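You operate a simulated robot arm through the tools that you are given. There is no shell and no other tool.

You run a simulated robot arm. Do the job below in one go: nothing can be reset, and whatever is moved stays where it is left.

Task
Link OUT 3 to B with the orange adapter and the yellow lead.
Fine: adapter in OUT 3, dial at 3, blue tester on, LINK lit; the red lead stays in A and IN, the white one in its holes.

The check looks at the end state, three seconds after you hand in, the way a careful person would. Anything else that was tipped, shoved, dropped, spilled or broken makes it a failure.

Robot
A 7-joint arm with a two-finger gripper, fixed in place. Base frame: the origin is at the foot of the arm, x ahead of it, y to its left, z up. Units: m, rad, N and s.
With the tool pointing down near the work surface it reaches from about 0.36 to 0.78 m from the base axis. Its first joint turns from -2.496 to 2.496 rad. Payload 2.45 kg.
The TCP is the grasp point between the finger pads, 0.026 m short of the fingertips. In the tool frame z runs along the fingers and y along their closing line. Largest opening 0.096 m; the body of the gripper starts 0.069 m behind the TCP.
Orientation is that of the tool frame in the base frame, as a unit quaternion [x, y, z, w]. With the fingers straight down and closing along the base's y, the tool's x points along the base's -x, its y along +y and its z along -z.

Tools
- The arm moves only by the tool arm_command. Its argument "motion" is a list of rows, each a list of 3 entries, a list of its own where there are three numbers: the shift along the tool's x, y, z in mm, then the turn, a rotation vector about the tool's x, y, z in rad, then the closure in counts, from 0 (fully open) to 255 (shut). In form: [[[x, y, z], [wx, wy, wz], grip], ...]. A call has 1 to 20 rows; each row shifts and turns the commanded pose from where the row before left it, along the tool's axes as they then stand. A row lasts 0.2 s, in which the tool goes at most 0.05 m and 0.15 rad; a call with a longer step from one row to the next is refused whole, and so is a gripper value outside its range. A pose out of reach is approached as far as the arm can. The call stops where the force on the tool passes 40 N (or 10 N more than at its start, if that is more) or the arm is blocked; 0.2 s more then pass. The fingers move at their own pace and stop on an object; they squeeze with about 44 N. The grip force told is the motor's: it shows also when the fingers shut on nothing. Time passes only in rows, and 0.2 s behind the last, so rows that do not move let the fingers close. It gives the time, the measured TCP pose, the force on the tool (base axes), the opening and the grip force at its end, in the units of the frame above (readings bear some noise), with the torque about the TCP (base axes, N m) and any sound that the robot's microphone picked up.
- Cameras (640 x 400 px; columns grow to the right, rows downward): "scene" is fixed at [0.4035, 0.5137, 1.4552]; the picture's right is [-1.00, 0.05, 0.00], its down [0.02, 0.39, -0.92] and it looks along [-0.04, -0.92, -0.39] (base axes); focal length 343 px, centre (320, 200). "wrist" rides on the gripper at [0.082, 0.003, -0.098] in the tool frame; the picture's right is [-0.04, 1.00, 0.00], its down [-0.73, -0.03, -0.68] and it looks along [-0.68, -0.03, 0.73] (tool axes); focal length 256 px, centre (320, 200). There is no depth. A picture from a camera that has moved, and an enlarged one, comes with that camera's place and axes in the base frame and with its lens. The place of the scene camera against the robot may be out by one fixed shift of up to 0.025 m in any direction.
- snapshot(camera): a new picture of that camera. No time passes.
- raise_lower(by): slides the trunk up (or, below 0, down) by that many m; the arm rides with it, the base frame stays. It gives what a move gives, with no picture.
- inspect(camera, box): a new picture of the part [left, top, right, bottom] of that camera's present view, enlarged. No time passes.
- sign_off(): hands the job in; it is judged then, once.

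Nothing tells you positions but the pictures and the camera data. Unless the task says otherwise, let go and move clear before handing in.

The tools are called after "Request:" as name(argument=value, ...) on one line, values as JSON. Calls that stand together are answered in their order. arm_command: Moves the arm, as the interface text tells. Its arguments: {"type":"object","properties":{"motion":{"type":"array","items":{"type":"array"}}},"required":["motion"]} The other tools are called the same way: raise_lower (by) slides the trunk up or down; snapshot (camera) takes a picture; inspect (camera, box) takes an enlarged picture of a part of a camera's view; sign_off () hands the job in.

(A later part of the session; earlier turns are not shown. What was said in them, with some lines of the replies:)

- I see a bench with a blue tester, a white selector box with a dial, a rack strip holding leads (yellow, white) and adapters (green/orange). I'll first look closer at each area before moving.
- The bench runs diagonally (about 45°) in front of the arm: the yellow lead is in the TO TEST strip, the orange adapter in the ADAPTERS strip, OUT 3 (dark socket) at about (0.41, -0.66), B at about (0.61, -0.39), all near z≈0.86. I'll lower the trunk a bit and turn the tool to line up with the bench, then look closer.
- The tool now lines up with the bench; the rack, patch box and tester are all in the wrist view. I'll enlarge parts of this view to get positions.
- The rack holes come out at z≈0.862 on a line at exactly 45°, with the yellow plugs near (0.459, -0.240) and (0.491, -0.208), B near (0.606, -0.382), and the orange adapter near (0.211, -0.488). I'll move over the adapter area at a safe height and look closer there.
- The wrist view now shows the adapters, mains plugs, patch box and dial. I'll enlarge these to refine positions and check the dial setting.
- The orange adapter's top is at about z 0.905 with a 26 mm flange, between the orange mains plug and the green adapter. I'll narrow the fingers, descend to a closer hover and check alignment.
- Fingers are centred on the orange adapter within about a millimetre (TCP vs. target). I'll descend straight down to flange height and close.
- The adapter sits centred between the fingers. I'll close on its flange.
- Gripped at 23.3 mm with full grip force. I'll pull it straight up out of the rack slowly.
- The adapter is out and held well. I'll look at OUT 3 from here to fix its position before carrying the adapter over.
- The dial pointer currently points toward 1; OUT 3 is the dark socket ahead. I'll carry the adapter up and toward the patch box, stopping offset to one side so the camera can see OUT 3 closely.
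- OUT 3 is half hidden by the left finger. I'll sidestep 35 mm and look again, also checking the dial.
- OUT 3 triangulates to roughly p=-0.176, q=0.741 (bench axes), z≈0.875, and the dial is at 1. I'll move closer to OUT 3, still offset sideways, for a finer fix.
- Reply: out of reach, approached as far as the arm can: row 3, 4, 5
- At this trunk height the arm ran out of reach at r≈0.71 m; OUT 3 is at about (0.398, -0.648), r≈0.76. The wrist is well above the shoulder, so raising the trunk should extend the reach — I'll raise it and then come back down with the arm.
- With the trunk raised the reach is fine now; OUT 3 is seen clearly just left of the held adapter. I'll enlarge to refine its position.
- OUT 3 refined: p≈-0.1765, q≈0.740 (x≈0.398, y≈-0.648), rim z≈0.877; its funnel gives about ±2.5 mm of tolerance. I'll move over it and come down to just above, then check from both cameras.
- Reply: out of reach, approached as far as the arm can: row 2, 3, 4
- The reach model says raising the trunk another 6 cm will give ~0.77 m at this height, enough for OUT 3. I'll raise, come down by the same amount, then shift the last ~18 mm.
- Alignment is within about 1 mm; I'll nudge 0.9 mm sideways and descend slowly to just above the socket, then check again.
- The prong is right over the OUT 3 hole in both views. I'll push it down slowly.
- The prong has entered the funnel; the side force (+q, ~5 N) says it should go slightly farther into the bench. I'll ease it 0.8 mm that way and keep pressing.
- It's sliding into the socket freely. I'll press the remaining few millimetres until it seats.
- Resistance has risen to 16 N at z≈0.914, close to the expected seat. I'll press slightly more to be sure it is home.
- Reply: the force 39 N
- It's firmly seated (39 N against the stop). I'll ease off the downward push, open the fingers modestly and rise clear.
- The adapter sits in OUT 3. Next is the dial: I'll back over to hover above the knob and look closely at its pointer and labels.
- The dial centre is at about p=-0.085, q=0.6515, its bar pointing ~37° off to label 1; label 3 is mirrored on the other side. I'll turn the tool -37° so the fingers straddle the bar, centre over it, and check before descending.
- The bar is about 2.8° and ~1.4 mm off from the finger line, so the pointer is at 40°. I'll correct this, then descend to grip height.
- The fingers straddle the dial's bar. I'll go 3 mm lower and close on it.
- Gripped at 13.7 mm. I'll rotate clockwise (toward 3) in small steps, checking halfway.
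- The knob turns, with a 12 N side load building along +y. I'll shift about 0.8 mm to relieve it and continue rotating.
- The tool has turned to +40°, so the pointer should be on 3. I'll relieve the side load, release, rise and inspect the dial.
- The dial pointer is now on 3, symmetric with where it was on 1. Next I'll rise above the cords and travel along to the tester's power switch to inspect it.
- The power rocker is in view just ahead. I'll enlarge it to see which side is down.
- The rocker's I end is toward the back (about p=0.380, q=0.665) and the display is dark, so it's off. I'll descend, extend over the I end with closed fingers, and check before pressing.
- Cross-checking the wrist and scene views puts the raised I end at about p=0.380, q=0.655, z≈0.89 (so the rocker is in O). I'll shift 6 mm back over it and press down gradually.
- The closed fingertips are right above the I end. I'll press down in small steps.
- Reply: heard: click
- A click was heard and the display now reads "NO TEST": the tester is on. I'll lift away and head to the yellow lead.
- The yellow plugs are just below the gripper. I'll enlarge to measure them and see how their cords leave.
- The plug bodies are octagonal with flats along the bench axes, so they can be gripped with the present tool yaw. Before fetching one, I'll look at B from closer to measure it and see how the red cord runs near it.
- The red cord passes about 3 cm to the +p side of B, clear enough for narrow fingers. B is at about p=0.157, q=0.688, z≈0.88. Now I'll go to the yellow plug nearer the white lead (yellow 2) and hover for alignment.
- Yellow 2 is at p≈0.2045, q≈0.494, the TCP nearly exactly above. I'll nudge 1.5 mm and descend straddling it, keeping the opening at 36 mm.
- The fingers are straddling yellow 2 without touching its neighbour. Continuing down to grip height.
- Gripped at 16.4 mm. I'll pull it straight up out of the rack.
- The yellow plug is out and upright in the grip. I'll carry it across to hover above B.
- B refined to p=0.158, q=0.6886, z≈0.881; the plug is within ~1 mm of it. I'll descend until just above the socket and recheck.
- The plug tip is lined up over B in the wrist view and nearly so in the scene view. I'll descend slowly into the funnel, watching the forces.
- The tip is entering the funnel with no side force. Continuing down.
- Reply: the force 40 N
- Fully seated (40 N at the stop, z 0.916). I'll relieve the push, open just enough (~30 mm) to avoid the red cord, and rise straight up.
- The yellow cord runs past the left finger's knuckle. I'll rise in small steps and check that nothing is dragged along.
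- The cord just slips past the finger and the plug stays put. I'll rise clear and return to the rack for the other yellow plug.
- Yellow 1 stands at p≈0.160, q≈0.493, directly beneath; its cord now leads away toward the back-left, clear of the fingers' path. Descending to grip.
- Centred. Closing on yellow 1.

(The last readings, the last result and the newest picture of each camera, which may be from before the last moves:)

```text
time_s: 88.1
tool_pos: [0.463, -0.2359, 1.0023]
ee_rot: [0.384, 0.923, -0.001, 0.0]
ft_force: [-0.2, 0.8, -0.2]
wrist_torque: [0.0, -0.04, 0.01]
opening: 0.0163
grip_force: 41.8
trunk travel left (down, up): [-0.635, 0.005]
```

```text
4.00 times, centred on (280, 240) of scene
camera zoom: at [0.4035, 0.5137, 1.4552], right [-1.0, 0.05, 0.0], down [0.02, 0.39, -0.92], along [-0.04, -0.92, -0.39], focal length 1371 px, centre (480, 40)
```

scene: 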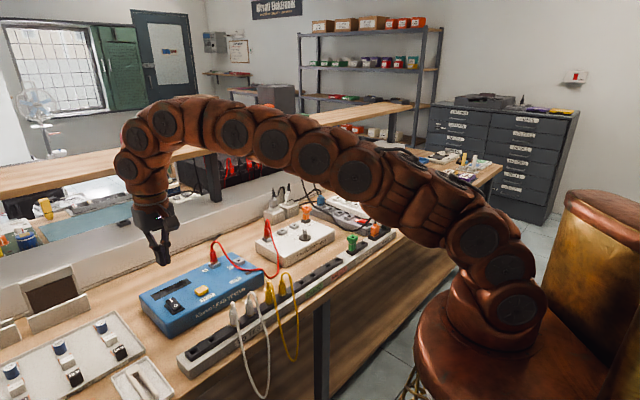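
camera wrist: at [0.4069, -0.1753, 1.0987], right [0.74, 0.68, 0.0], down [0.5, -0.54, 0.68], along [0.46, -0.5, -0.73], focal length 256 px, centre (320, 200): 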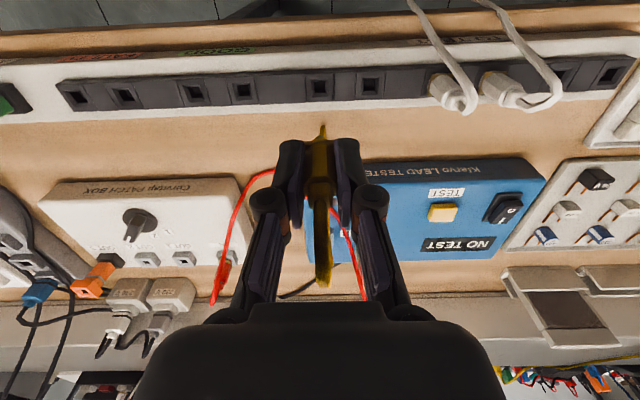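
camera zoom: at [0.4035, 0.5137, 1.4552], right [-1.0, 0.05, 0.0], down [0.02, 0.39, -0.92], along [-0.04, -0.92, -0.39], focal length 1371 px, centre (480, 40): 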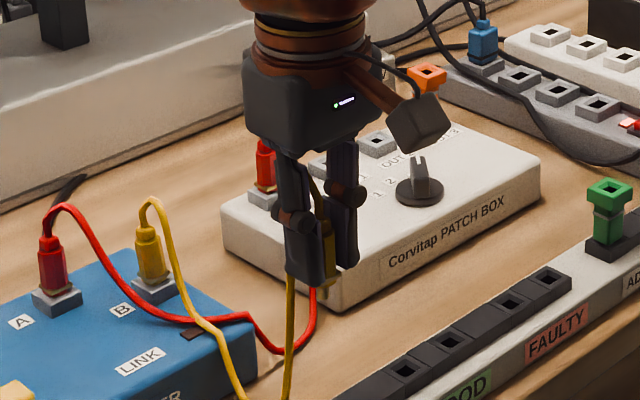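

Yellow 1 is out and upright. I'll carry it over the low side of the patch box (avoiding the red IN lead) to in front of OUT 3.

Request:
arm_command(motion=[[[0, -15, 0], [0, 0, 0], 255], [[-10, -30, 0], [0, 0, 0], 255], [[-10, -30, 0], [0, 0, 0], 255], [[-10, -30, 0], [0, 0, 0], 255], [[-10, -30, 0], [0, 0, 0], 255], [[-10, -30, 0], [0, 0, 0], 255], [[-10, -30, 0], [0, 0, 0], 255], [[-10, -30, 0], [0, 0, 0], 255], [[-20, -30, 0], [0, 0, 0], 255], [[-20, -30, 0], [0, 0, 0], 255], [[-20, -30, 0], [0, 0, 0], 255], [[-20, -22, 0], [0, 0, 0], 255], [[-20, 0, 0], [0, 0, 0], 255], [[0, 0, 0], [0, 0, 0], 255]])

Request:
snapshot(camera="wrist")

Request:
snapshot(camera="scene")

```text
time_s: 91.1
tool_pos: [0.3434, -0.5954, 1.0008]
ee_rot: [0.383, 0.924, 0.0, 0.0]
ft_force: [0.0, 0.7, -0.6]
wrist_torque: [-0.01, 0.01, 0.04]
opening: 0.0163
grip_force: 42.1
trunk travel left (down, up): [-0.635, 0.005]
```

```text
taken
camera wrist: at [0.2877, -0.534, 1.0979], right [0.74, 0.68, 0.0], down [0.5, -0.54, 0.68], along [0.46, -0.5, -0.73], focal length 256 px, centre (320, 200)
```

wrist: 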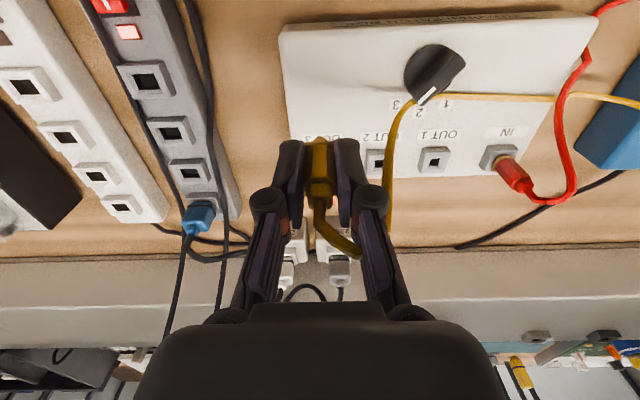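

```text
taken
```

scene: 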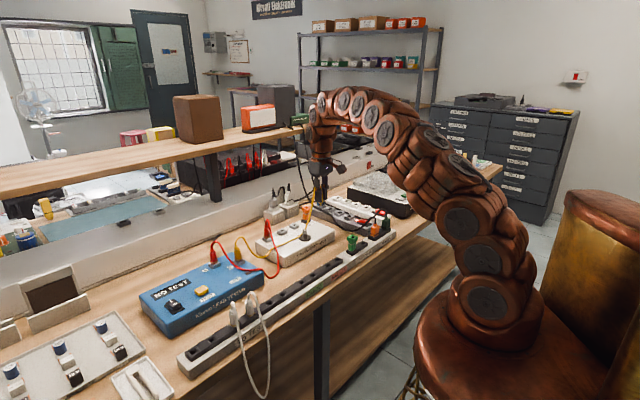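

The plug is in front of OUT 3, with the cord draping loosely over the box. I'll lower to z≈0.985 and move in above the adapter.

Request:
arm_command(motion=[[[0, 1, 8], [0, 0, 0], 255], [[-20, 0, 7], [0, 0, 0], 255], [[-20, 0, 0], [0, 0, 0], 255], [[-20, 0, 0], [0, 0, 0], 255], [[-10, 0, 0], [0, 0, 0], 255], [[0, 0, 0], [0, 0, 0], 255]])

Request:
snapshot(camera="wrist")

Request:
inspect(camera="wrist", box=[240, 80, 400, 180])

Request:
inspect(camera="scene", box=[270, 160, 366, 220])

```text
time_s: 92.5
tool_pos: [0.3946, -0.6411, 0.9865]
ee_rot: [0.384, 0.923, 0.001, 0.0]
ft_force: [-0.2, -0.2, -0.5]
wrist_torque: [0.03, -0.01, 0.02]
opening: 0.0163
grip_force: 42.4
trunk travel left (down, up): [-0.635, 0.005]
```

```text
taken
camera wrist: at [0.3391, -0.5808, 1.084], right [0.74, 0.68, 0.0], down [0.5, -0.54, 0.68], along [0.46, -0.5, -0.73], focal length 256 px, centre (320, 200)
```

wrist: 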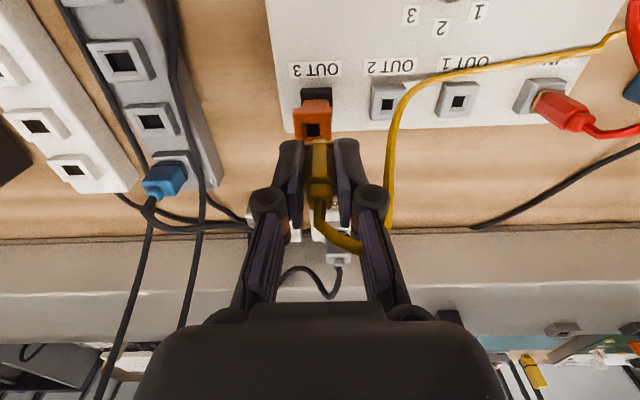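

```text
4.00 times, centred on (320, 130) of wrist
camera zoom: at [0.3391, -0.5808, 1.084], right [0.74, 0.68, 0.0], down [0.5, -0.54, 0.68], along [0.46, -0.5, -0.73], focal length 1024 px, centre (320, 480)
```

zoom: 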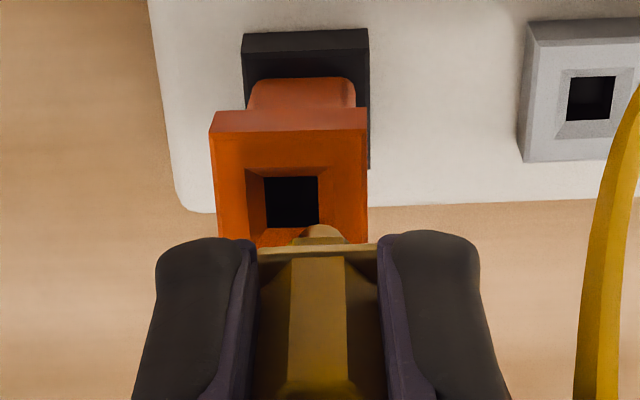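

```text
6.67 times, centred on (318, 190) of scene
camera zoom: at [0.4035, 0.5137, 1.4552], right [-1.0, 0.05, 0.0], down [0.02, 0.39, -0.92], along [-0.04, -0.92, -0.39], focal length 2285 px, centre (333, 267)
```

zoom: 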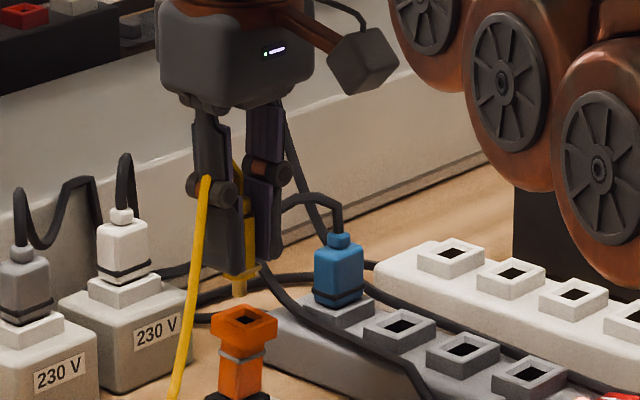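

The adapter's hole is about 5 mm to the -p side and ~6 mm deeper than the plug now. I'll shift by that and recheck alignment.

Request:
arm_command(motion=[[[-3, -2.5, 0], [0, 0, 0], 255], [[-3, -2.5, 0], [0, 0, 0], 255], [[0, 0, 0], [0, 0, 0], 255], [[0, 0, 5], [0, 0, 0], 255], [[0, 0, 0], [0, 0, 0], 255]])

Request:
inspect(camera="wrist", box=[240, 80, 400, 180])

Request:
inspect(camera="scene", box=[280, 180, 344, 220])

```text
time_s: 93.7
tool_pos: [0.3958, -0.6503, 0.9823]
ee_rot: [0.384, 0.923, 0.0, 0.0]
ft_force: [-0.6, 0.6, 0.2]
wrist_torque: [0.01, -0.03, 0.0]
opening: 0.016
grip_force: 42.3
trunk travel left (down, up): [-0.635, 0.005]
```

```text
4.00 times, centred on (320, 130) of wrist
camera zoom: at [0.3391, -0.5898, 1.0789], right [0.74, 0.68, 0.0], down [0.5, -0.54, 0.68], along [0.46, -0.5, -0.73], focal length 1024 px, centre (320, 480)
```

zoom: 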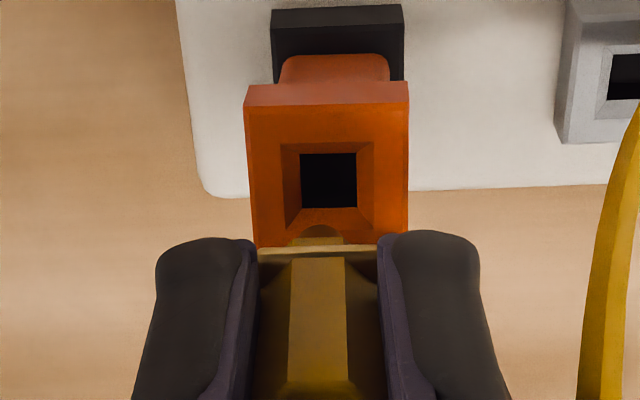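

```text
10.00 times, centred on (312, 200) of scene
camera zoom: at [0.4035, 0.5137, 1.4552], right [-1.0, 0.05, 0.0], down [0.02, 0.39, -0.92], along [-0.04, -0.92, -0.39], focal length 3428 px, centre (400, 200)
```

zoom: 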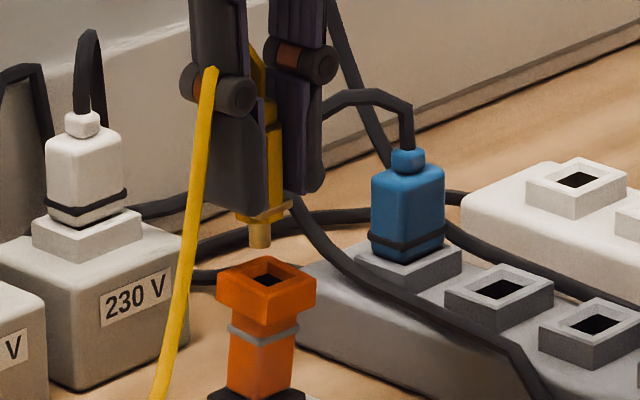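

The wrist view asks for +1.4 mm in p, and the scene view suggests the adapter's top leans a few mm toward the front. I'll shift +1.2 mm in p and -2.5 mm in q, then lower a bit and recheck at close range.

Request:
arm_command(motion=[[[2.5, 1.2, 0], [0, 0, 0], 255], [[0, 0, 5], [0, 0, 0], 255], [[0, 0, 0], [0, 0, 0], 255]])

Request:
inspect(camera="wrist", box=[270, 90, 370, 152])

Request:
inspect(camera="scene", box=[290, 190, 330, 220])

```text
time_s: 94.5
tool_pos: [0.3944, -0.647, 0.9767]
ee_rot: [0.384, 0.923, 0.0, 0.0]
ft_force: [0.7, -0.3, -1.0]
wrist_torque: [0.01, -0.02, 0.02]
opening: 0.0164
grip_force: 42.3
trunk travel left (down, up): [-0.635, 0.005]
```

```text
6.40 times, centred on (320, 121) of wrist
camera zoom: at [0.3387, -0.5872, 1.0734], right [0.74, 0.68, 0.0], down [0.5, -0.54, 0.68], along [0.46, -0.5, -0.73], focal length 1638 px, centre (320, 706)
```

zoom: 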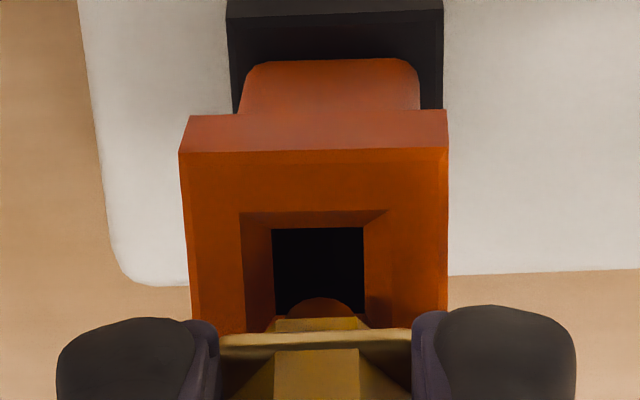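

```text
13.33 times, centred on (310, 205) of scene
camera zoom: at [0.4035, 0.5137, 1.4552], right [-1.0, 0.05, 0.0], down [0.02, 0.39, -0.92], along [-0.04, -0.92, -0.39], focal length 4571 px, centre (453, 133)
```

zoom: 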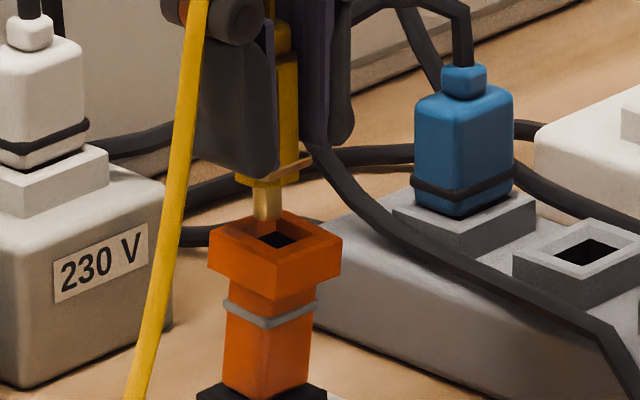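

The adapter is visibly leaning and may not be fully home. I'll look closely at its base, compared with the green one still in the rack.

Request:
inspect(camera="scene", box=[285, 198, 333, 228])

Request:
inspect(camera="scene", box=[330, 225, 378, 255])

Request:
inspect(camera="wrist", box=[280, 70, 360, 150])

```text
13.33 times, centred on (309, 213) of scene
camera zoom: at [0.4035, 0.5137, 1.4552], right [-1.0, 0.05, 0.0], down [0.02, 0.39, -0.92], along [-0.04, -0.92, -0.39], focal length 4571 px, centre (467, 27)
```

zoom: 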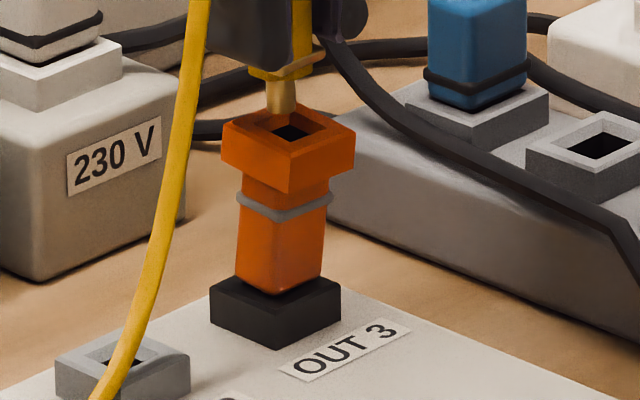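

```text
13.33 times, centred on (354, 240) of scene
camera zoom: at [0.4035, 0.5137, 1.4552], right [-1.0, 0.05, 0.0], down [0.02, 0.39, -0.92], along [-0.04, -0.92, -0.39], focal length 4571 px, centre (-133, -333)
```

zoom: 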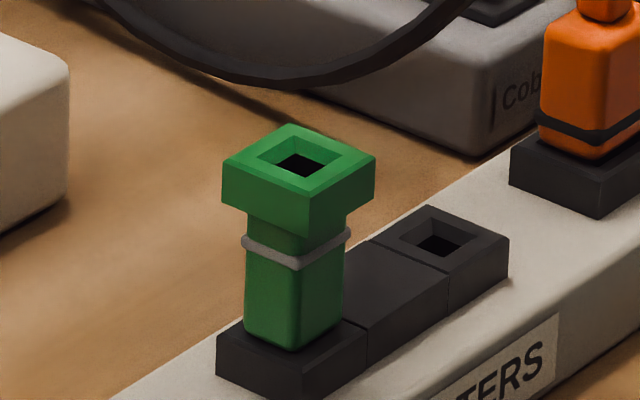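

```text
5.00 times, centred on (320, 110) of wrist
camera zoom: at [0.3387, -0.5872, 1.0734], right [0.74, 0.68, 0.0], down [0.5, -0.54, 0.68], along [0.46, -0.5, -0.73], focal length 1280 px, centre (320, 650)
```

zoom: 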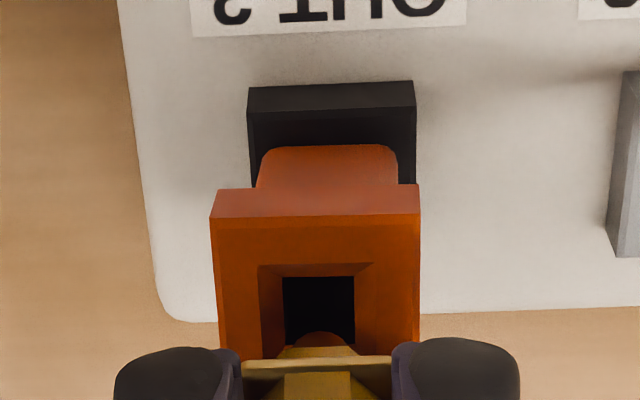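

The adapter leans about 4° and its hole is ~2.8 mm nearer the front than the plug tip. I'll shift 2.8 mm back toward the front, lower 3 mm, and recheck.

Request:
arm_command(motion=[[[2.8, 0, 0], [0, 0, 0], 255], [[0, 0, 3], [0, 0, 0], 255], [[0, 0, 0], [0, 0, 0], 255]])

Request:
inspect(camera="wrist", box=[280, 70, 360, 150])

Request:
inspect(camera="scene", box=[285, 190, 333, 220])

```text
time_s: 95.3
tool_pos: [0.393, -0.6457, 0.9734]
ee_rot: [0.384, 0.923, 0.001, 0.0]
ft_force: [0.1, 0.3, -0.4]
wrist_torque: [0.01, -0.01, -0.03]
opening: 0.0162
grip_force: 41.7
trunk travel left (down, up): [-0.635, 0.005]
```

```text
5.00 times, centred on (320, 110) of wrist
camera zoom: at [0.3364, -0.5852, 1.0704], right [0.74, 0.68, 0.0], down [0.5, -0.54, 0.68], along [0.46, -0.5, -0.73], focal length 1280 px, centre (320, 650)
```

zoom: 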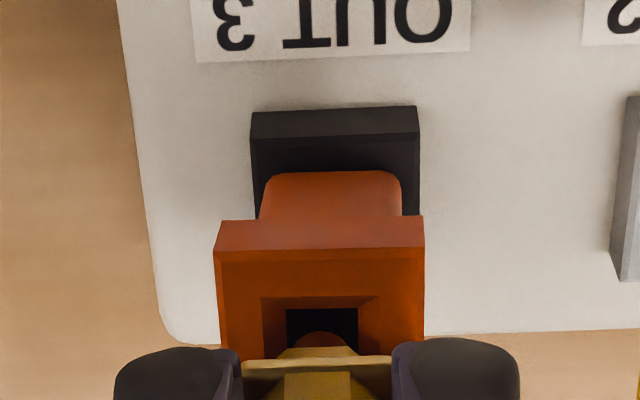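

```text
13.33 times, centred on (309, 205) of scene
camera zoom: at [0.4035, 0.5137, 1.4552], right [-1.0, 0.05, 0.0], down [0.02, 0.39, -0.92], along [-0.04, -0.92, -0.39], focal length 4571 px, centre (467, 133)
```

zoom: 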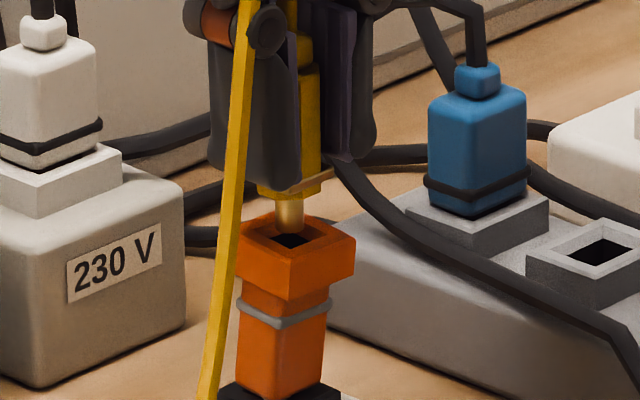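

Now the tip is centred over the adapter's hole in both views. I'll descend slowly.

Request:
arm_command(motion=[[[0, 0, 2], [0, 0, 0], 255], [[0, 0, 2], [0, 0, 0], 255], [[0, 0, 2], [0, 0, 0], 255], [[0, 0, 0], [0, 0, 0], 255]])

Request:
inspect(camera="wrist", box=[280, 70, 360, 150])

Request:
inspect(camera="scene", box=[285, 195, 333, 225])

```text
time_s: 96.3
tool_pos: [0.392, -0.6456, 0.9663]
ee_rot: [0.383, 0.924, 0.0, 0.0]
ft_force: [0.8, -0.1, -0.9]
wrist_torque: [-0.01, -0.03, -0.04]
opening: 0.0161
grip_force: 41.9
trunk travel left (down, up): [-0.635, 0.005]
```

```text
5.00 times, centred on (320, 110) of wrist
camera zoom: at [0.3359, -0.5852, 1.0643], right [0.74, 0.68, 0.0], down [0.5, -0.54, 0.68], along [0.46, -0.5, -0.73], focal length 1280 px, centre (320, 650)
```

zoom: 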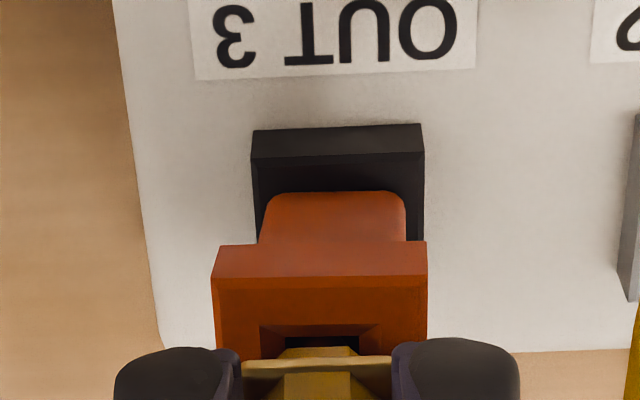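

```text
13.33 times, centred on (309, 210) of scene
camera zoom: at [0.4035, 0.5137, 1.4552], right [-1.0, 0.05, 0.0], down [0.02, 0.39, -0.92], along [-0.04, -0.92, -0.39], focal length 4571 px, centre (467, 67)
```

zoom: 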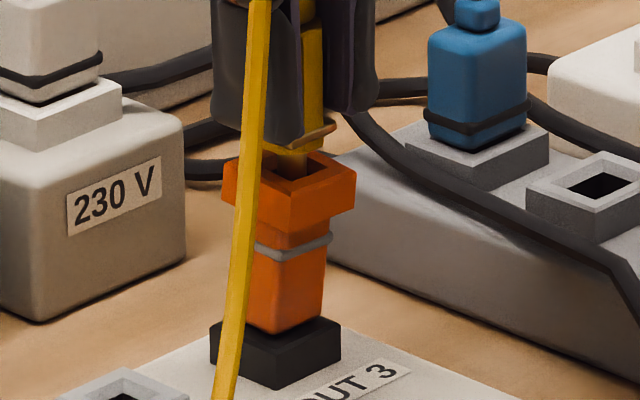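

Request:
arm_command(motion=[[[0, 0, 2], [0, 0, 0], 255], [[0, 0, 1.5], [0, 0, 0], 255], [[0, 0, 1.5], [0, 0, 0], 255], [[0, 0, 0], [0, 0, 0], 255]])

Request:
inspect(camera="scene", box=[285, 195, 333, 225])

```text
time_s: 97.3
tool_pos: [0.3917, -0.6465, 0.9626]
ee_rot: [0.383, 0.924, 0.0, 0.0]
ft_force: [0.8, -0.4, 0.1]
wrist_torque: [0.0, -0.03, -0.02]
opening: 0.0165
grip_force: 42.2
trunk travel left (down, up): [-0.635, 0.005]
```

```text
13.33 times, centred on (309, 210) of scene
camera zoom: at [0.4035, 0.5137, 1.4552], right [-1.0, 0.05, 0.0], down [0.02, 0.39, -0.92], along [-0.04, -0.92, -0.39], focal length 4571 px, centre (467, 67)
```

zoom: 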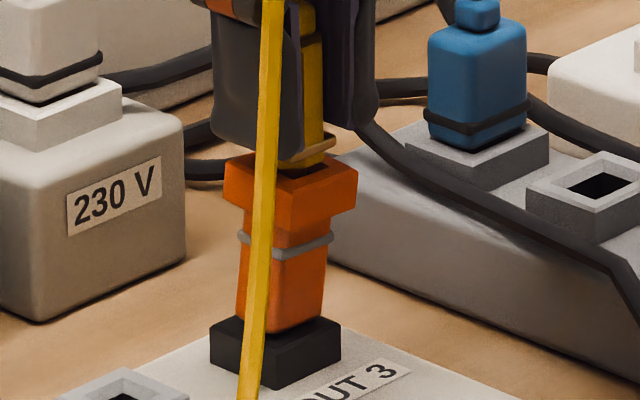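

The prong is going into the adapter without force. I'll press on in small steps.

Request:
arm_command(motion=[[[0, 0, 1.5], [0, 0, 0], 255], [[0, 0, 1.5], [0, 0, 0], 255], [[0, 0, 1], [0, 0, 0], 255], [[0, 0, 0], [0, 0, 0], 255]])

Request:
inspect(camera="scene", box=[285, 195, 333, 225])

Request:
inspect(camera="wrist", box=[280, 70, 360, 150])

```text
time_s: 98.3
tool_pos: [0.3936, -0.6459, 0.9607]
ee_rot: [0.383, 0.924, -0.001, 0.002]
ft_force: [2.9, 0.4, 20.5]
wrist_torque: [-0.07, -0.26, -0.01]
opening: 0.0163
grip_force: 42.1
trunk travel left (down, up): [-0.635, 0.005]
```

```text
13.33 times, centred on (309, 210) of scene
camera zoom: at [0.4035, 0.5137, 1.4552], right [-1.0, 0.05, 0.0], down [0.02, 0.39, -0.92], along [-0.04, -0.92, -0.39], focal length 4571 px, centre (467, 67)
```

zoom: 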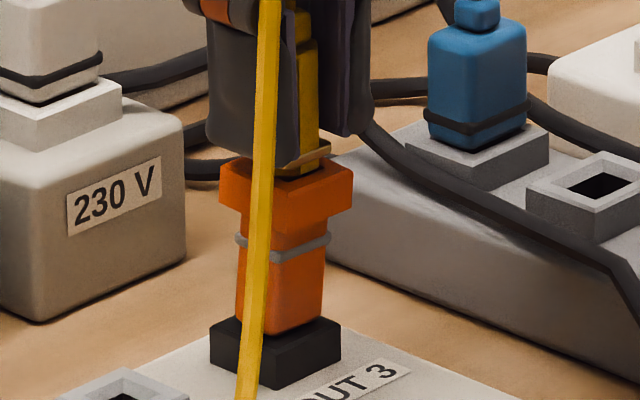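

```text
5.00 times, centred on (320, 110) of wrist
camera zoom: at [0.3368, -0.5852, 1.0574], right [0.74, 0.68, 0.0], down [0.5, -0.54, 0.68], along [0.46, -0.5, -0.73], focal length 1280 px, centre (320, 650)
```

zoom: 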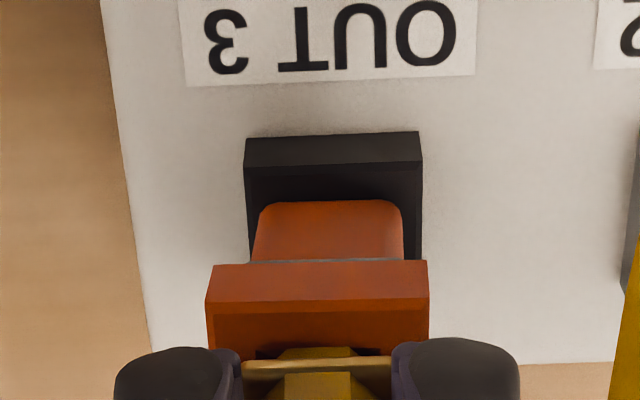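

Force is 20 N vertically with a pull toward +x (upright direction for the adapter). I'll shift ~1.2 mm in +p and +q to straighten it while pressing further.

Request:
arm_command(motion=[[[-0.7, 0.7, 0], [0, 0, 0], 255], [[-0.7, 0.7, 0], [0, 0, 0], 255], [[0, 0, 0.5], [0, 0, 0], 255], [[0, 0, 0], [0, 0, 0], 255]])

Request:
inspect(camera="scene", box=[285, 195, 333, 225])

```text
time_s: 99.3
tool_pos: [0.3947, -0.6448, 0.9611]
ee_rot: [0.383, 0.924, -0.001, 0.002]
ft_force: [3.2, -2.5, 36.0]
wrist_torque: [-0.23, -0.32, 0.03]
opening: 0.0162
grip_force: 42.0
trunk travel left (down, up): [-0.635, 0.005]
```

```text
13.33 times, centred on (309, 210) of scene
camera zoom: at [0.4035, 0.5137, 1.4552], right [-1.0, 0.05, 0.0], down [0.02, 0.39, -0.92], along [-0.04, -0.92, -0.39], focal length 4571 px, centre (467, 67)
```

zoom: 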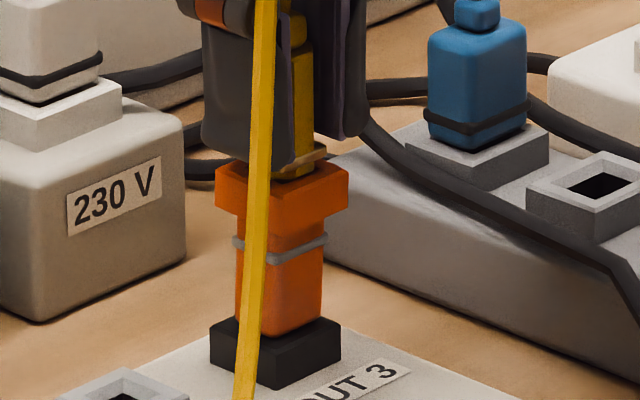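

Vertical force is at 36 N. I'll check the LINK lamp and the plug-to-adapter gap.

Request:
inspect(camera="scene", box=[130, 240, 290, 340])

Request:
inspect(camera="scene", box=[292, 192, 324, 212])

Request:
snapshot(camera="wrist")

```text
4.00 times, centred on (210, 290) of scene
camera zoom: at [0.4035, 0.5137, 1.4552], right [-1.0, 0.05, 0.0], down [0.02, 0.39, -0.92], along [-0.04, -0.92, -0.39], focal length 1371 px, centre (760, -160)
```

zoom: 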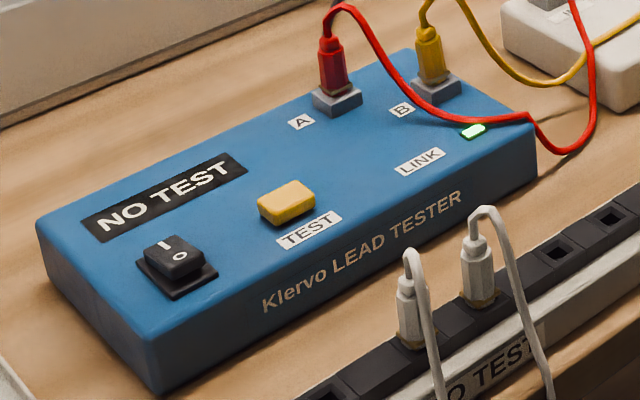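

```text
16.00 times, centred on (308, 202) of scene
camera zoom: at [0.4035, 0.5137, 1.4552], right [-1.0, 0.05, 0.0], down [0.02, 0.39, -0.92], along [-0.04, -0.92, -0.39], focal length 5485 px, centre (512, 168)
```

zoom: 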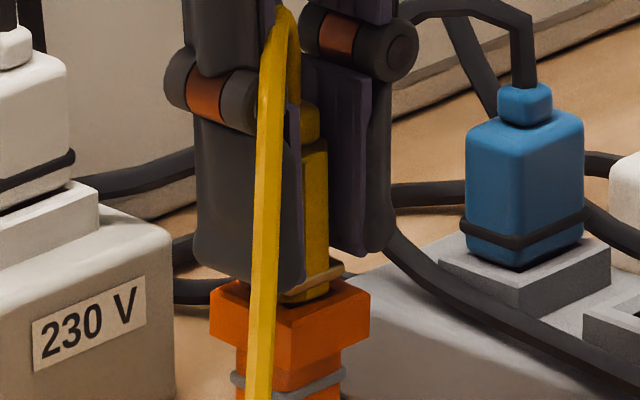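

```text
taken
camera wrist: at [0.3382, -0.5844, 1.0567], right [0.74, 0.68, 0.0], down [0.5, -0.54, 0.68], along [0.46, -0.5, -0.73], focal length 256 px, centre (320, 200)
```

wrist: 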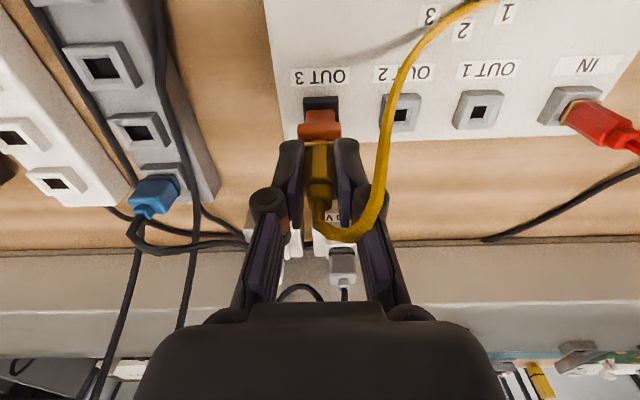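

LINK is lit green. I'll straighten the stack a little toward upright (+q), press once more to make sure everything is home, then relax.

Request:
arm_command(motion=[[[0, 0, -2], [0, 0, 0], 255], [[-1.2, 0, 0], [0, 0, 0], 255], [[-1.2, 0, 0], [0, 0, 0], 255], [[0, 0, 0], [0, 0, 0], 255]])

Request:
inspect(camera="scene", box=[285, 195, 333, 225])

```text
time_s: 100.3
tool_pos: [0.3965, -0.6455, 0.9589]
ee_rot: [0.384, 0.924, 0.0, 0.0]
ft_force: [0.9, -1.0, 19.1]
wrist_torque: [-0.1, -0.06, -0.01]
opening: 0.016
grip_force: 41.7
trunk travel left (down, up): [-0.635, 0.005]
```

```text
13.33 times, centred on (309, 210) of scene
camera zoom: at [0.4035, 0.5137, 1.4552], right [-1.0, 0.05, 0.0], down [0.02, 0.39, -0.92], along [-0.04, -0.92, -0.39], focal length 4571 px, centre (467, 67)
```

zoom: 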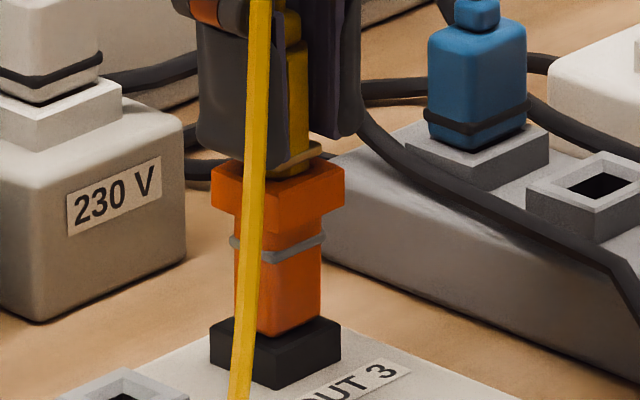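

Nearly upright now. One more 1 mm straightening and a final press.

Request:
arm_command(motion=[[[-1.2, 0, 0], [0, 0, 0], 255], [[0, 0, 1], [0, 0, 0], 255], [[0, 0, 0.5], [0, 0, 0], 255], [[0, 0, 0], [0, 0, 0], 255]])

Request:
inspect(camera="scene", box=[285, 195, 333, 225])

```text
time_s: 101.3
tool_pos: [0.3963, -0.6482, 0.9594]
ee_rot: [0.384, 0.923, 0.0, 0.0]
ft_force: [-0.4, 1.3, 18.2]
wrist_torque: [-0.02, 0.01, 0.01]
opening: 0.0162
grip_force: 42.1
trunk travel left (down, up): [-0.635, 0.005]
```

```text
13.33 times, centred on (309, 210) of scene
camera zoom: at [0.4035, 0.5137, 1.4552], right [-1.0, 0.05, 0.0], down [0.02, 0.39, -0.92], along [-0.04, -0.92, -0.39], focal length 4571 px, centre (467, 67)
```

zoom: 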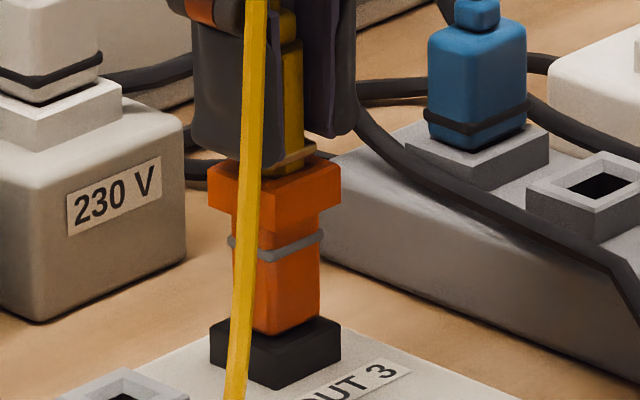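

Request:
arm_command(motion=[[[0, 0, 1], [0, 0, 0], 255], [[0, 0, 0.5], [0, 0, 0], 255], [[0, 0, 0], [0, 0, 0], 255]])

Request:
arm_command(motion=[[[0, 0, -2], [0, 0, 0], 255], [[0, 0, -1.2], [0, 0, 0], 255], [[0, 0, 0], [0, 0, 0], 255]])

Request:
inspect(camera="scene", box=[285, 195, 333, 225])

Request:
inspect(camera="wrist", box=[240, 80, 440, 260])

```text
time_s: 102.1
tool_pos: [0.3957, -0.6475, 0.96]
ee_rot: [0.384, 0.923, 0.0, 0.001]
ft_force: [0.1, -0.9, 26.9]
wrist_torque: [0.05, -0.02, 0.0]
opening: 0.0164
grip_force: 42.0
trunk travel left (down, up): [-0.635, 0.005]
```

```text
time_s: 102.9
tool_pos: [0.3961, -0.6468, 0.9595]
ee_rot: [0.383, 0.924, 0.001, -0.001]
ft_force: [1.2, -0.1, 10.5]
wrist_torque: [0.01, 0.01, 0.01]
opening: 0.016
grip_force: 42.5
trunk travel left (down, up): [-0.635, 0.005]
```

```text
13.33 times, centred on (309, 210) of scene
camera zoom: at [0.4035, 0.5137, 1.4552], right [-1.0, 0.05, 0.0], down [0.02, 0.39, -0.92], along [-0.04, -0.92, -0.39], focal length 4571 px, centre (467, 67)
```

zoom: 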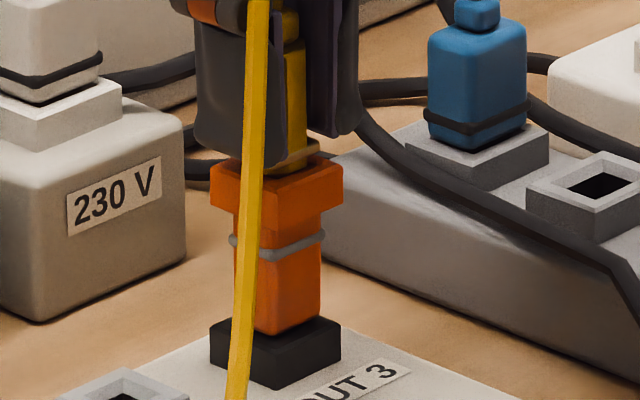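

```text
2.22 times, centred on (340, 170) of wrist
camera zoom: at [0.3405, -0.5869, 1.057], right [0.74, 0.68, 0.0], down [0.5, -0.54, 0.68], along [0.46, -0.5, -0.73], focal length 569 px, centre (276, 267)
```

zoom: 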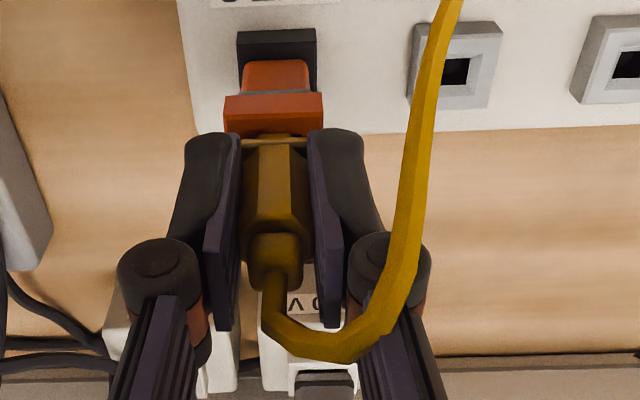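

Relieving the rest of the load, then opening the fingers gently.

Request:
arm_command(motion=[[[0, 0, -0.8], [0, 0, 0], 255], [[0, 0, 0], [0, 0, 0], 255], [[0, 0, 0], [0, 0, 0], 215], [[0, 0, 0], [0, 0, 0], 207], [[0, 0, 0], [0, 0, 0], 200], [[0, 0, 0], [0, 0, 0], 190], [[0, 0, 0], [0, 0, 0], 175], [[0, 0, 0], [0, 0, 0], 175]])

Request:
inspect(camera="scene", box=[285, 190, 333, 220])

Request:
inspect(camera="scene", box=[130, 240, 290, 340])

Request:
snapshot(camera="wrist")

```text
time_s: 104.7
tool_pos: [0.3962, -0.6485, 0.9612]
ee_rot: [0.384, 0.923, 0.0, 0.0]
ft_force: [-1.1, -0.4, 0.5]
wrist_torque: [0.01, 0.01, -0.03]
opening: 0.0301
grip_force: 0.0
trunk travel left (down, up): [-0.635, 0.005]
```

```text
13.33 times, centred on (309, 205) of scene
camera zoom: at [0.4035, 0.5137, 1.4552], right [-1.0, 0.05, 0.0], down [0.02, 0.39, -0.92], along [-0.04, -0.92, -0.39], focal length 4571 px, centre (467, 133)
```

zoom: 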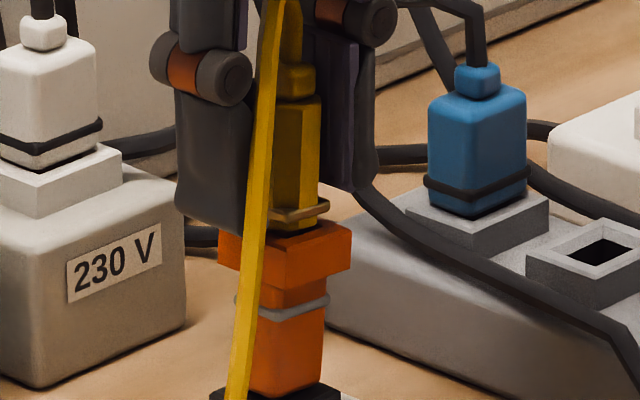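

```text
4.00 times, centred on (210, 290) of scene
camera zoom: at [0.4035, 0.5137, 1.4552], right [-1.0, 0.05, 0.0], down [0.02, 0.39, -0.92], along [-0.04, -0.92, -0.39], focal length 1371 px, centre (760, -160)
```

zoom: 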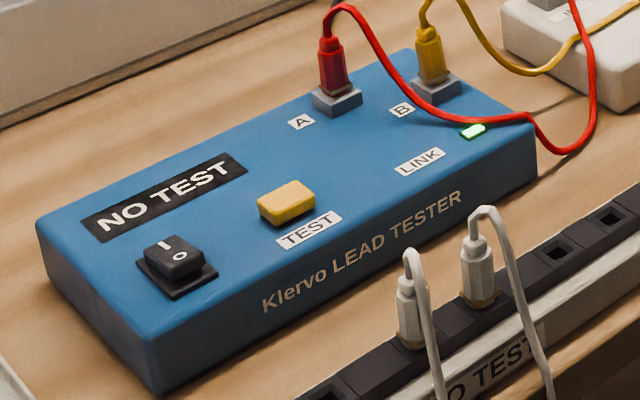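

```text
taken
camera wrist: at [0.3407, -0.5879, 1.0579], right [0.74, 0.68, 0.0], down [0.5, -0.54, 0.68], along [0.46, -0.5, -0.73], focal length 256 px, centre (320, 200)
```

wrist: 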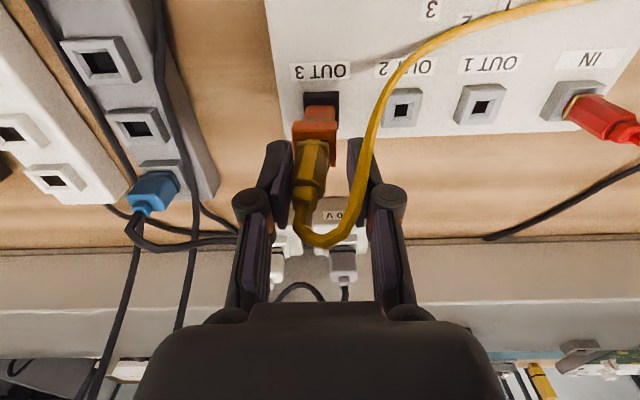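

LINK stays lit with the fingers open. The plug stands slightly nearer the left finger, so I'll centre the fingers around it, rise a bit and retreat toward the front, where the finger gap is open.

Request:
arm_command(motion=[[[0, -1.5, 0], [0, 0, 0], 165], [[0, -1.5, 0], [0, 0, 0], 165], [[0, 0, -6], [0, 0, 0], 165], [[0, 0, -8], [0, 0, 0], 165], [[0, 0, -8], [0, 0, 0], 165], [[0, 0, 0], [0, 0, 0], 165]])

Request:
snapshot(camera="wrist")

Request:
inspect(camera="scene", box=[270, 175, 350, 225])

```text
time_s: 106.1
tool_pos: [0.3949, -0.6501, 0.9821]
ee_rot: [0.383, 0.924, 0.0, 0.0]
ft_force: [0.3, 0.2, -0.5]
wrist_torque: [0.0, -0.02, 0.01]
opening: 0.0339
grip_force: 0.0
trunk travel left (down, up): [-0.635, 0.005]
```

```text
taken
camera wrist: at [0.339, -0.5896, 1.0799], right [0.74, 0.68, 0.0], down [0.5, -0.54, 0.68], along [0.46, -0.5, -0.73], focal length 256 px, centre (320, 200)
```

wrist: 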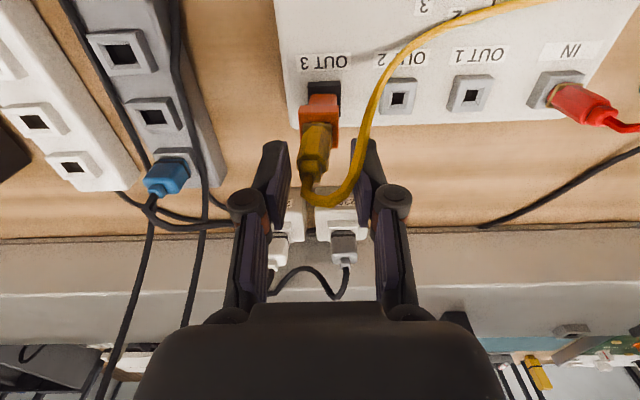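

```text
8.00 times, centred on (310, 200) of scene
camera zoom: at [0.4035, 0.5137, 1.4552], right [-1.0, 0.05, 0.0], down [0.02, 0.39, -0.92], along [-0.04, -0.92, -0.39], focal length 2742 px, centre (400, 200)
```

zoom: 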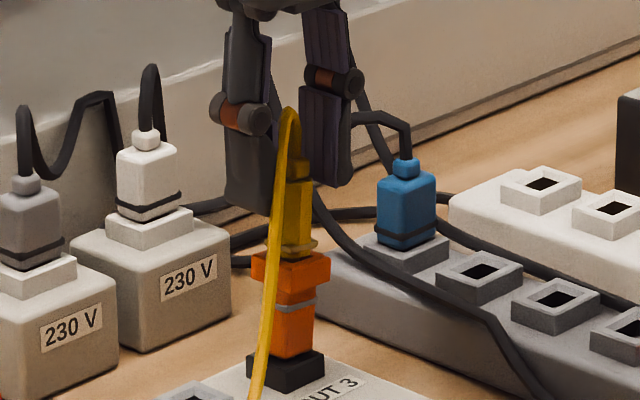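

The stack stands on its own. I'll rise and retreat to the front and up, well clear.

Request:
arm_command(motion=[[[0, 0, -6], [0, 0, 0], 165], [[10, 0, -8], [0, 0, 0], 165], [[15, 0, -10], [0, 0, 0], 165], [[20, 0, -12], [0, 0, 0], 165], [[25, 0, -15], [0, 0, 0], 165], [[30, 0, -20], [0, 0, 0], 165], [[30, 0, -20], [0, 0, 0], 165], [[30, 0, -20], [0, 0, 0], 165], [[0, 0, 0], [0, 0, 0], 165]])

Request:
snapshot(camera="wrist")

Request:
snapshot(camera="scene")

```text
time_s: 108.1
tool_pos: [0.2836, -0.5364, 1.0951]
ee_rot: [0.384, 0.923, -0.001, 0.001]
ft_force: [-0.2, -1.2, 0.7]
wrist_torque: [0.02, -0.03, -0.02]
opening: 0.034
grip_force: 0.0
trunk travel left (down, up): [-0.635, 0.005]
```

```text
taken
camera wrist: at [0.2274, -0.4758, 1.1922], right [0.74, 0.68, 0.0], down [0.5, -0.54, 0.68], along [0.46, -0.5, -0.73], focal length 256 px, centre (320, 200)
```

wrist: 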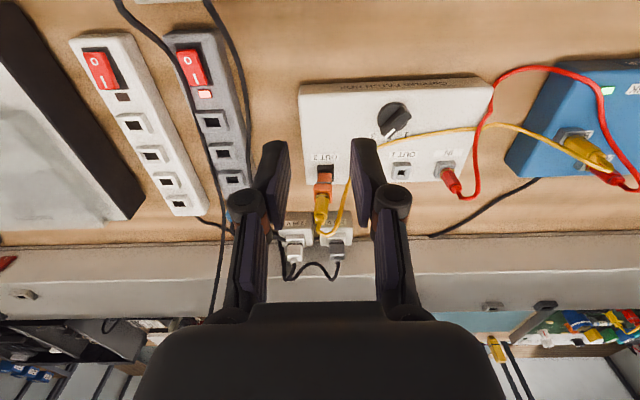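

```text
taken
```

scene: 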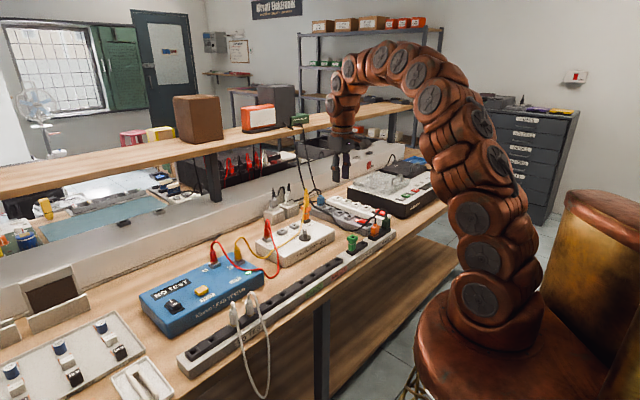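

The arm is clear. A last close look at all the conditions.

Request:
inspect(camera="scene", box=[250, 175, 362, 270])

Request:
inspect(camera="scene", box=[120, 230, 320, 355])

Request:
inspect(camera="wrist", box=[290, 70, 490, 240])

Request:
inspect(camera="scene", box=[285, 185, 333, 225])

```text
4.21 times, centred on (306, 222) of scene
camera zoom: at [0.4035, 0.5137, 1.4552], right [-1.0, 0.05, 0.0], down [0.02, 0.39, -0.92], along [-0.04, -0.92, -0.39], focal length 1443 px, centre (379, 105)
```

zoom: 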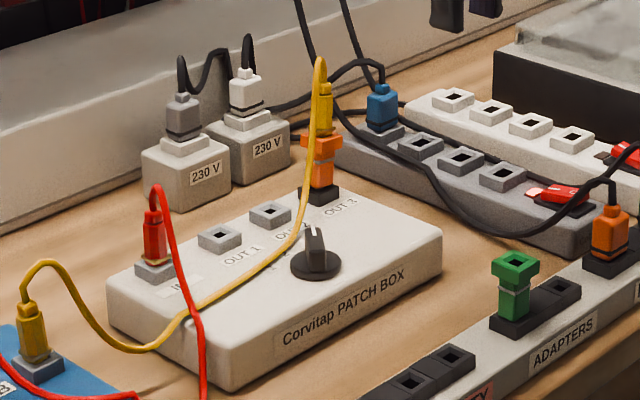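

```text
3.20 times, centred on (220, 292) of scene
camera zoom: at [0.4035, 0.5137, 1.4552], right [-1.0, 0.05, 0.0], down [0.02, 0.39, -0.92], along [-0.04, -0.92, -0.39], focal length 1097 px, centre (640, -96)
```

zoom: 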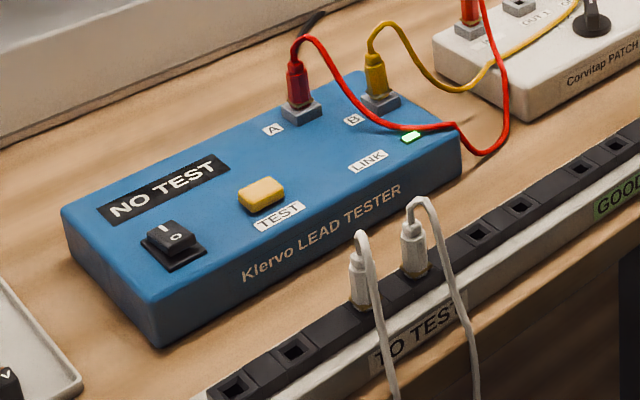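

```text
2.35 times, centred on (390, 155) of wrist
camera zoom: at [0.2274, -0.4758, 1.1922], right [0.74, 0.68, 0.0], down [0.5, -0.54, 0.68], along [0.46, -0.5, -0.73], focal length 602 px, centre (155, 306)
```

zoom: 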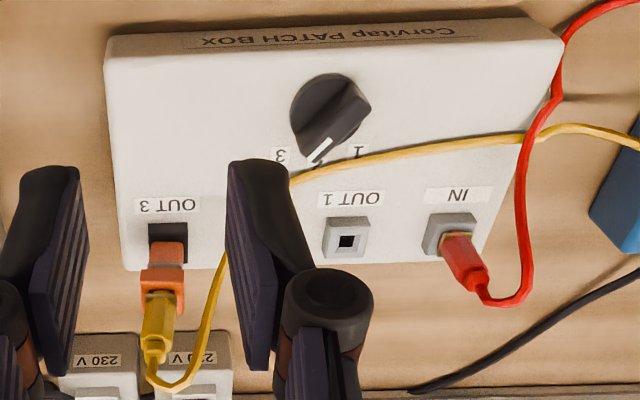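

```text
10.00 times, centred on (309, 205) of scene
camera zoom: at [0.4035, 0.5137, 1.4552], right [-1.0, 0.05, 0.0], down [0.02, 0.39, -0.92], along [-0.04, -0.92, -0.39], focal length 3428 px, centre (430, 150)
```

zoom: 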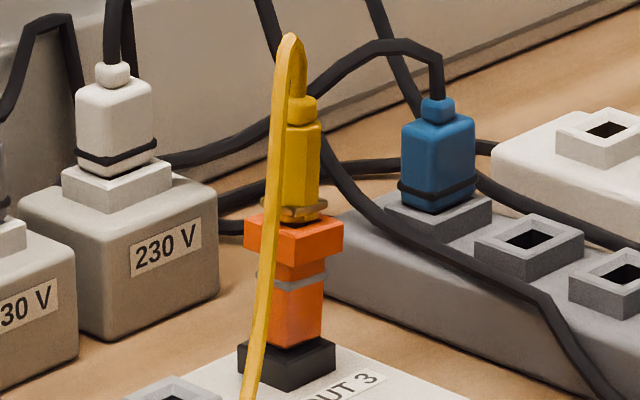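

Everything checks out in the last views:
- The orange adapter is seated in OUT 3 with a yellow plug in it, and the other yellow plug is in B.
- The dial is on 3, the tester is on and LINK is lit green.
- The red lead is still in A and IN, the white one is in its holes, and the gripper is empty and clear.

I'm handing the job in now.

Request:
sign_off()

```text
The job is handed in.
```

OUT 3 is now linked to B through the orange adapter and the yellow lead, and I've handed the job in. I haven't seen the check's verdict.

In the last pictures before hand-in:
- **Adapter:** it sits in OUT 3 with one yellow plug in its top. It has some play in the socket and leaned about 4° when first released. I straightened it while pressing the plug in, and it leans only slightly now.
- **Yellow lead:** its other plug is in B, pressed in until it stopped. The cord lies loosely across the patch box and crosses the red lead.
- **Dial:** it points at 3. It was at 1 before.
- **Tester:** it is switched on and its display reads "NO TEST". I did not press the TEST button, since LINK lit without it.
- **LINK:** it is lit green and stayed lit after I let go of the plug.
- **Other leads:** the red lead is still in A and IN, and the white one is still in its holes.

I saw nothing tipped, dropped or shoved. The arm ended empty and clear of the bench.
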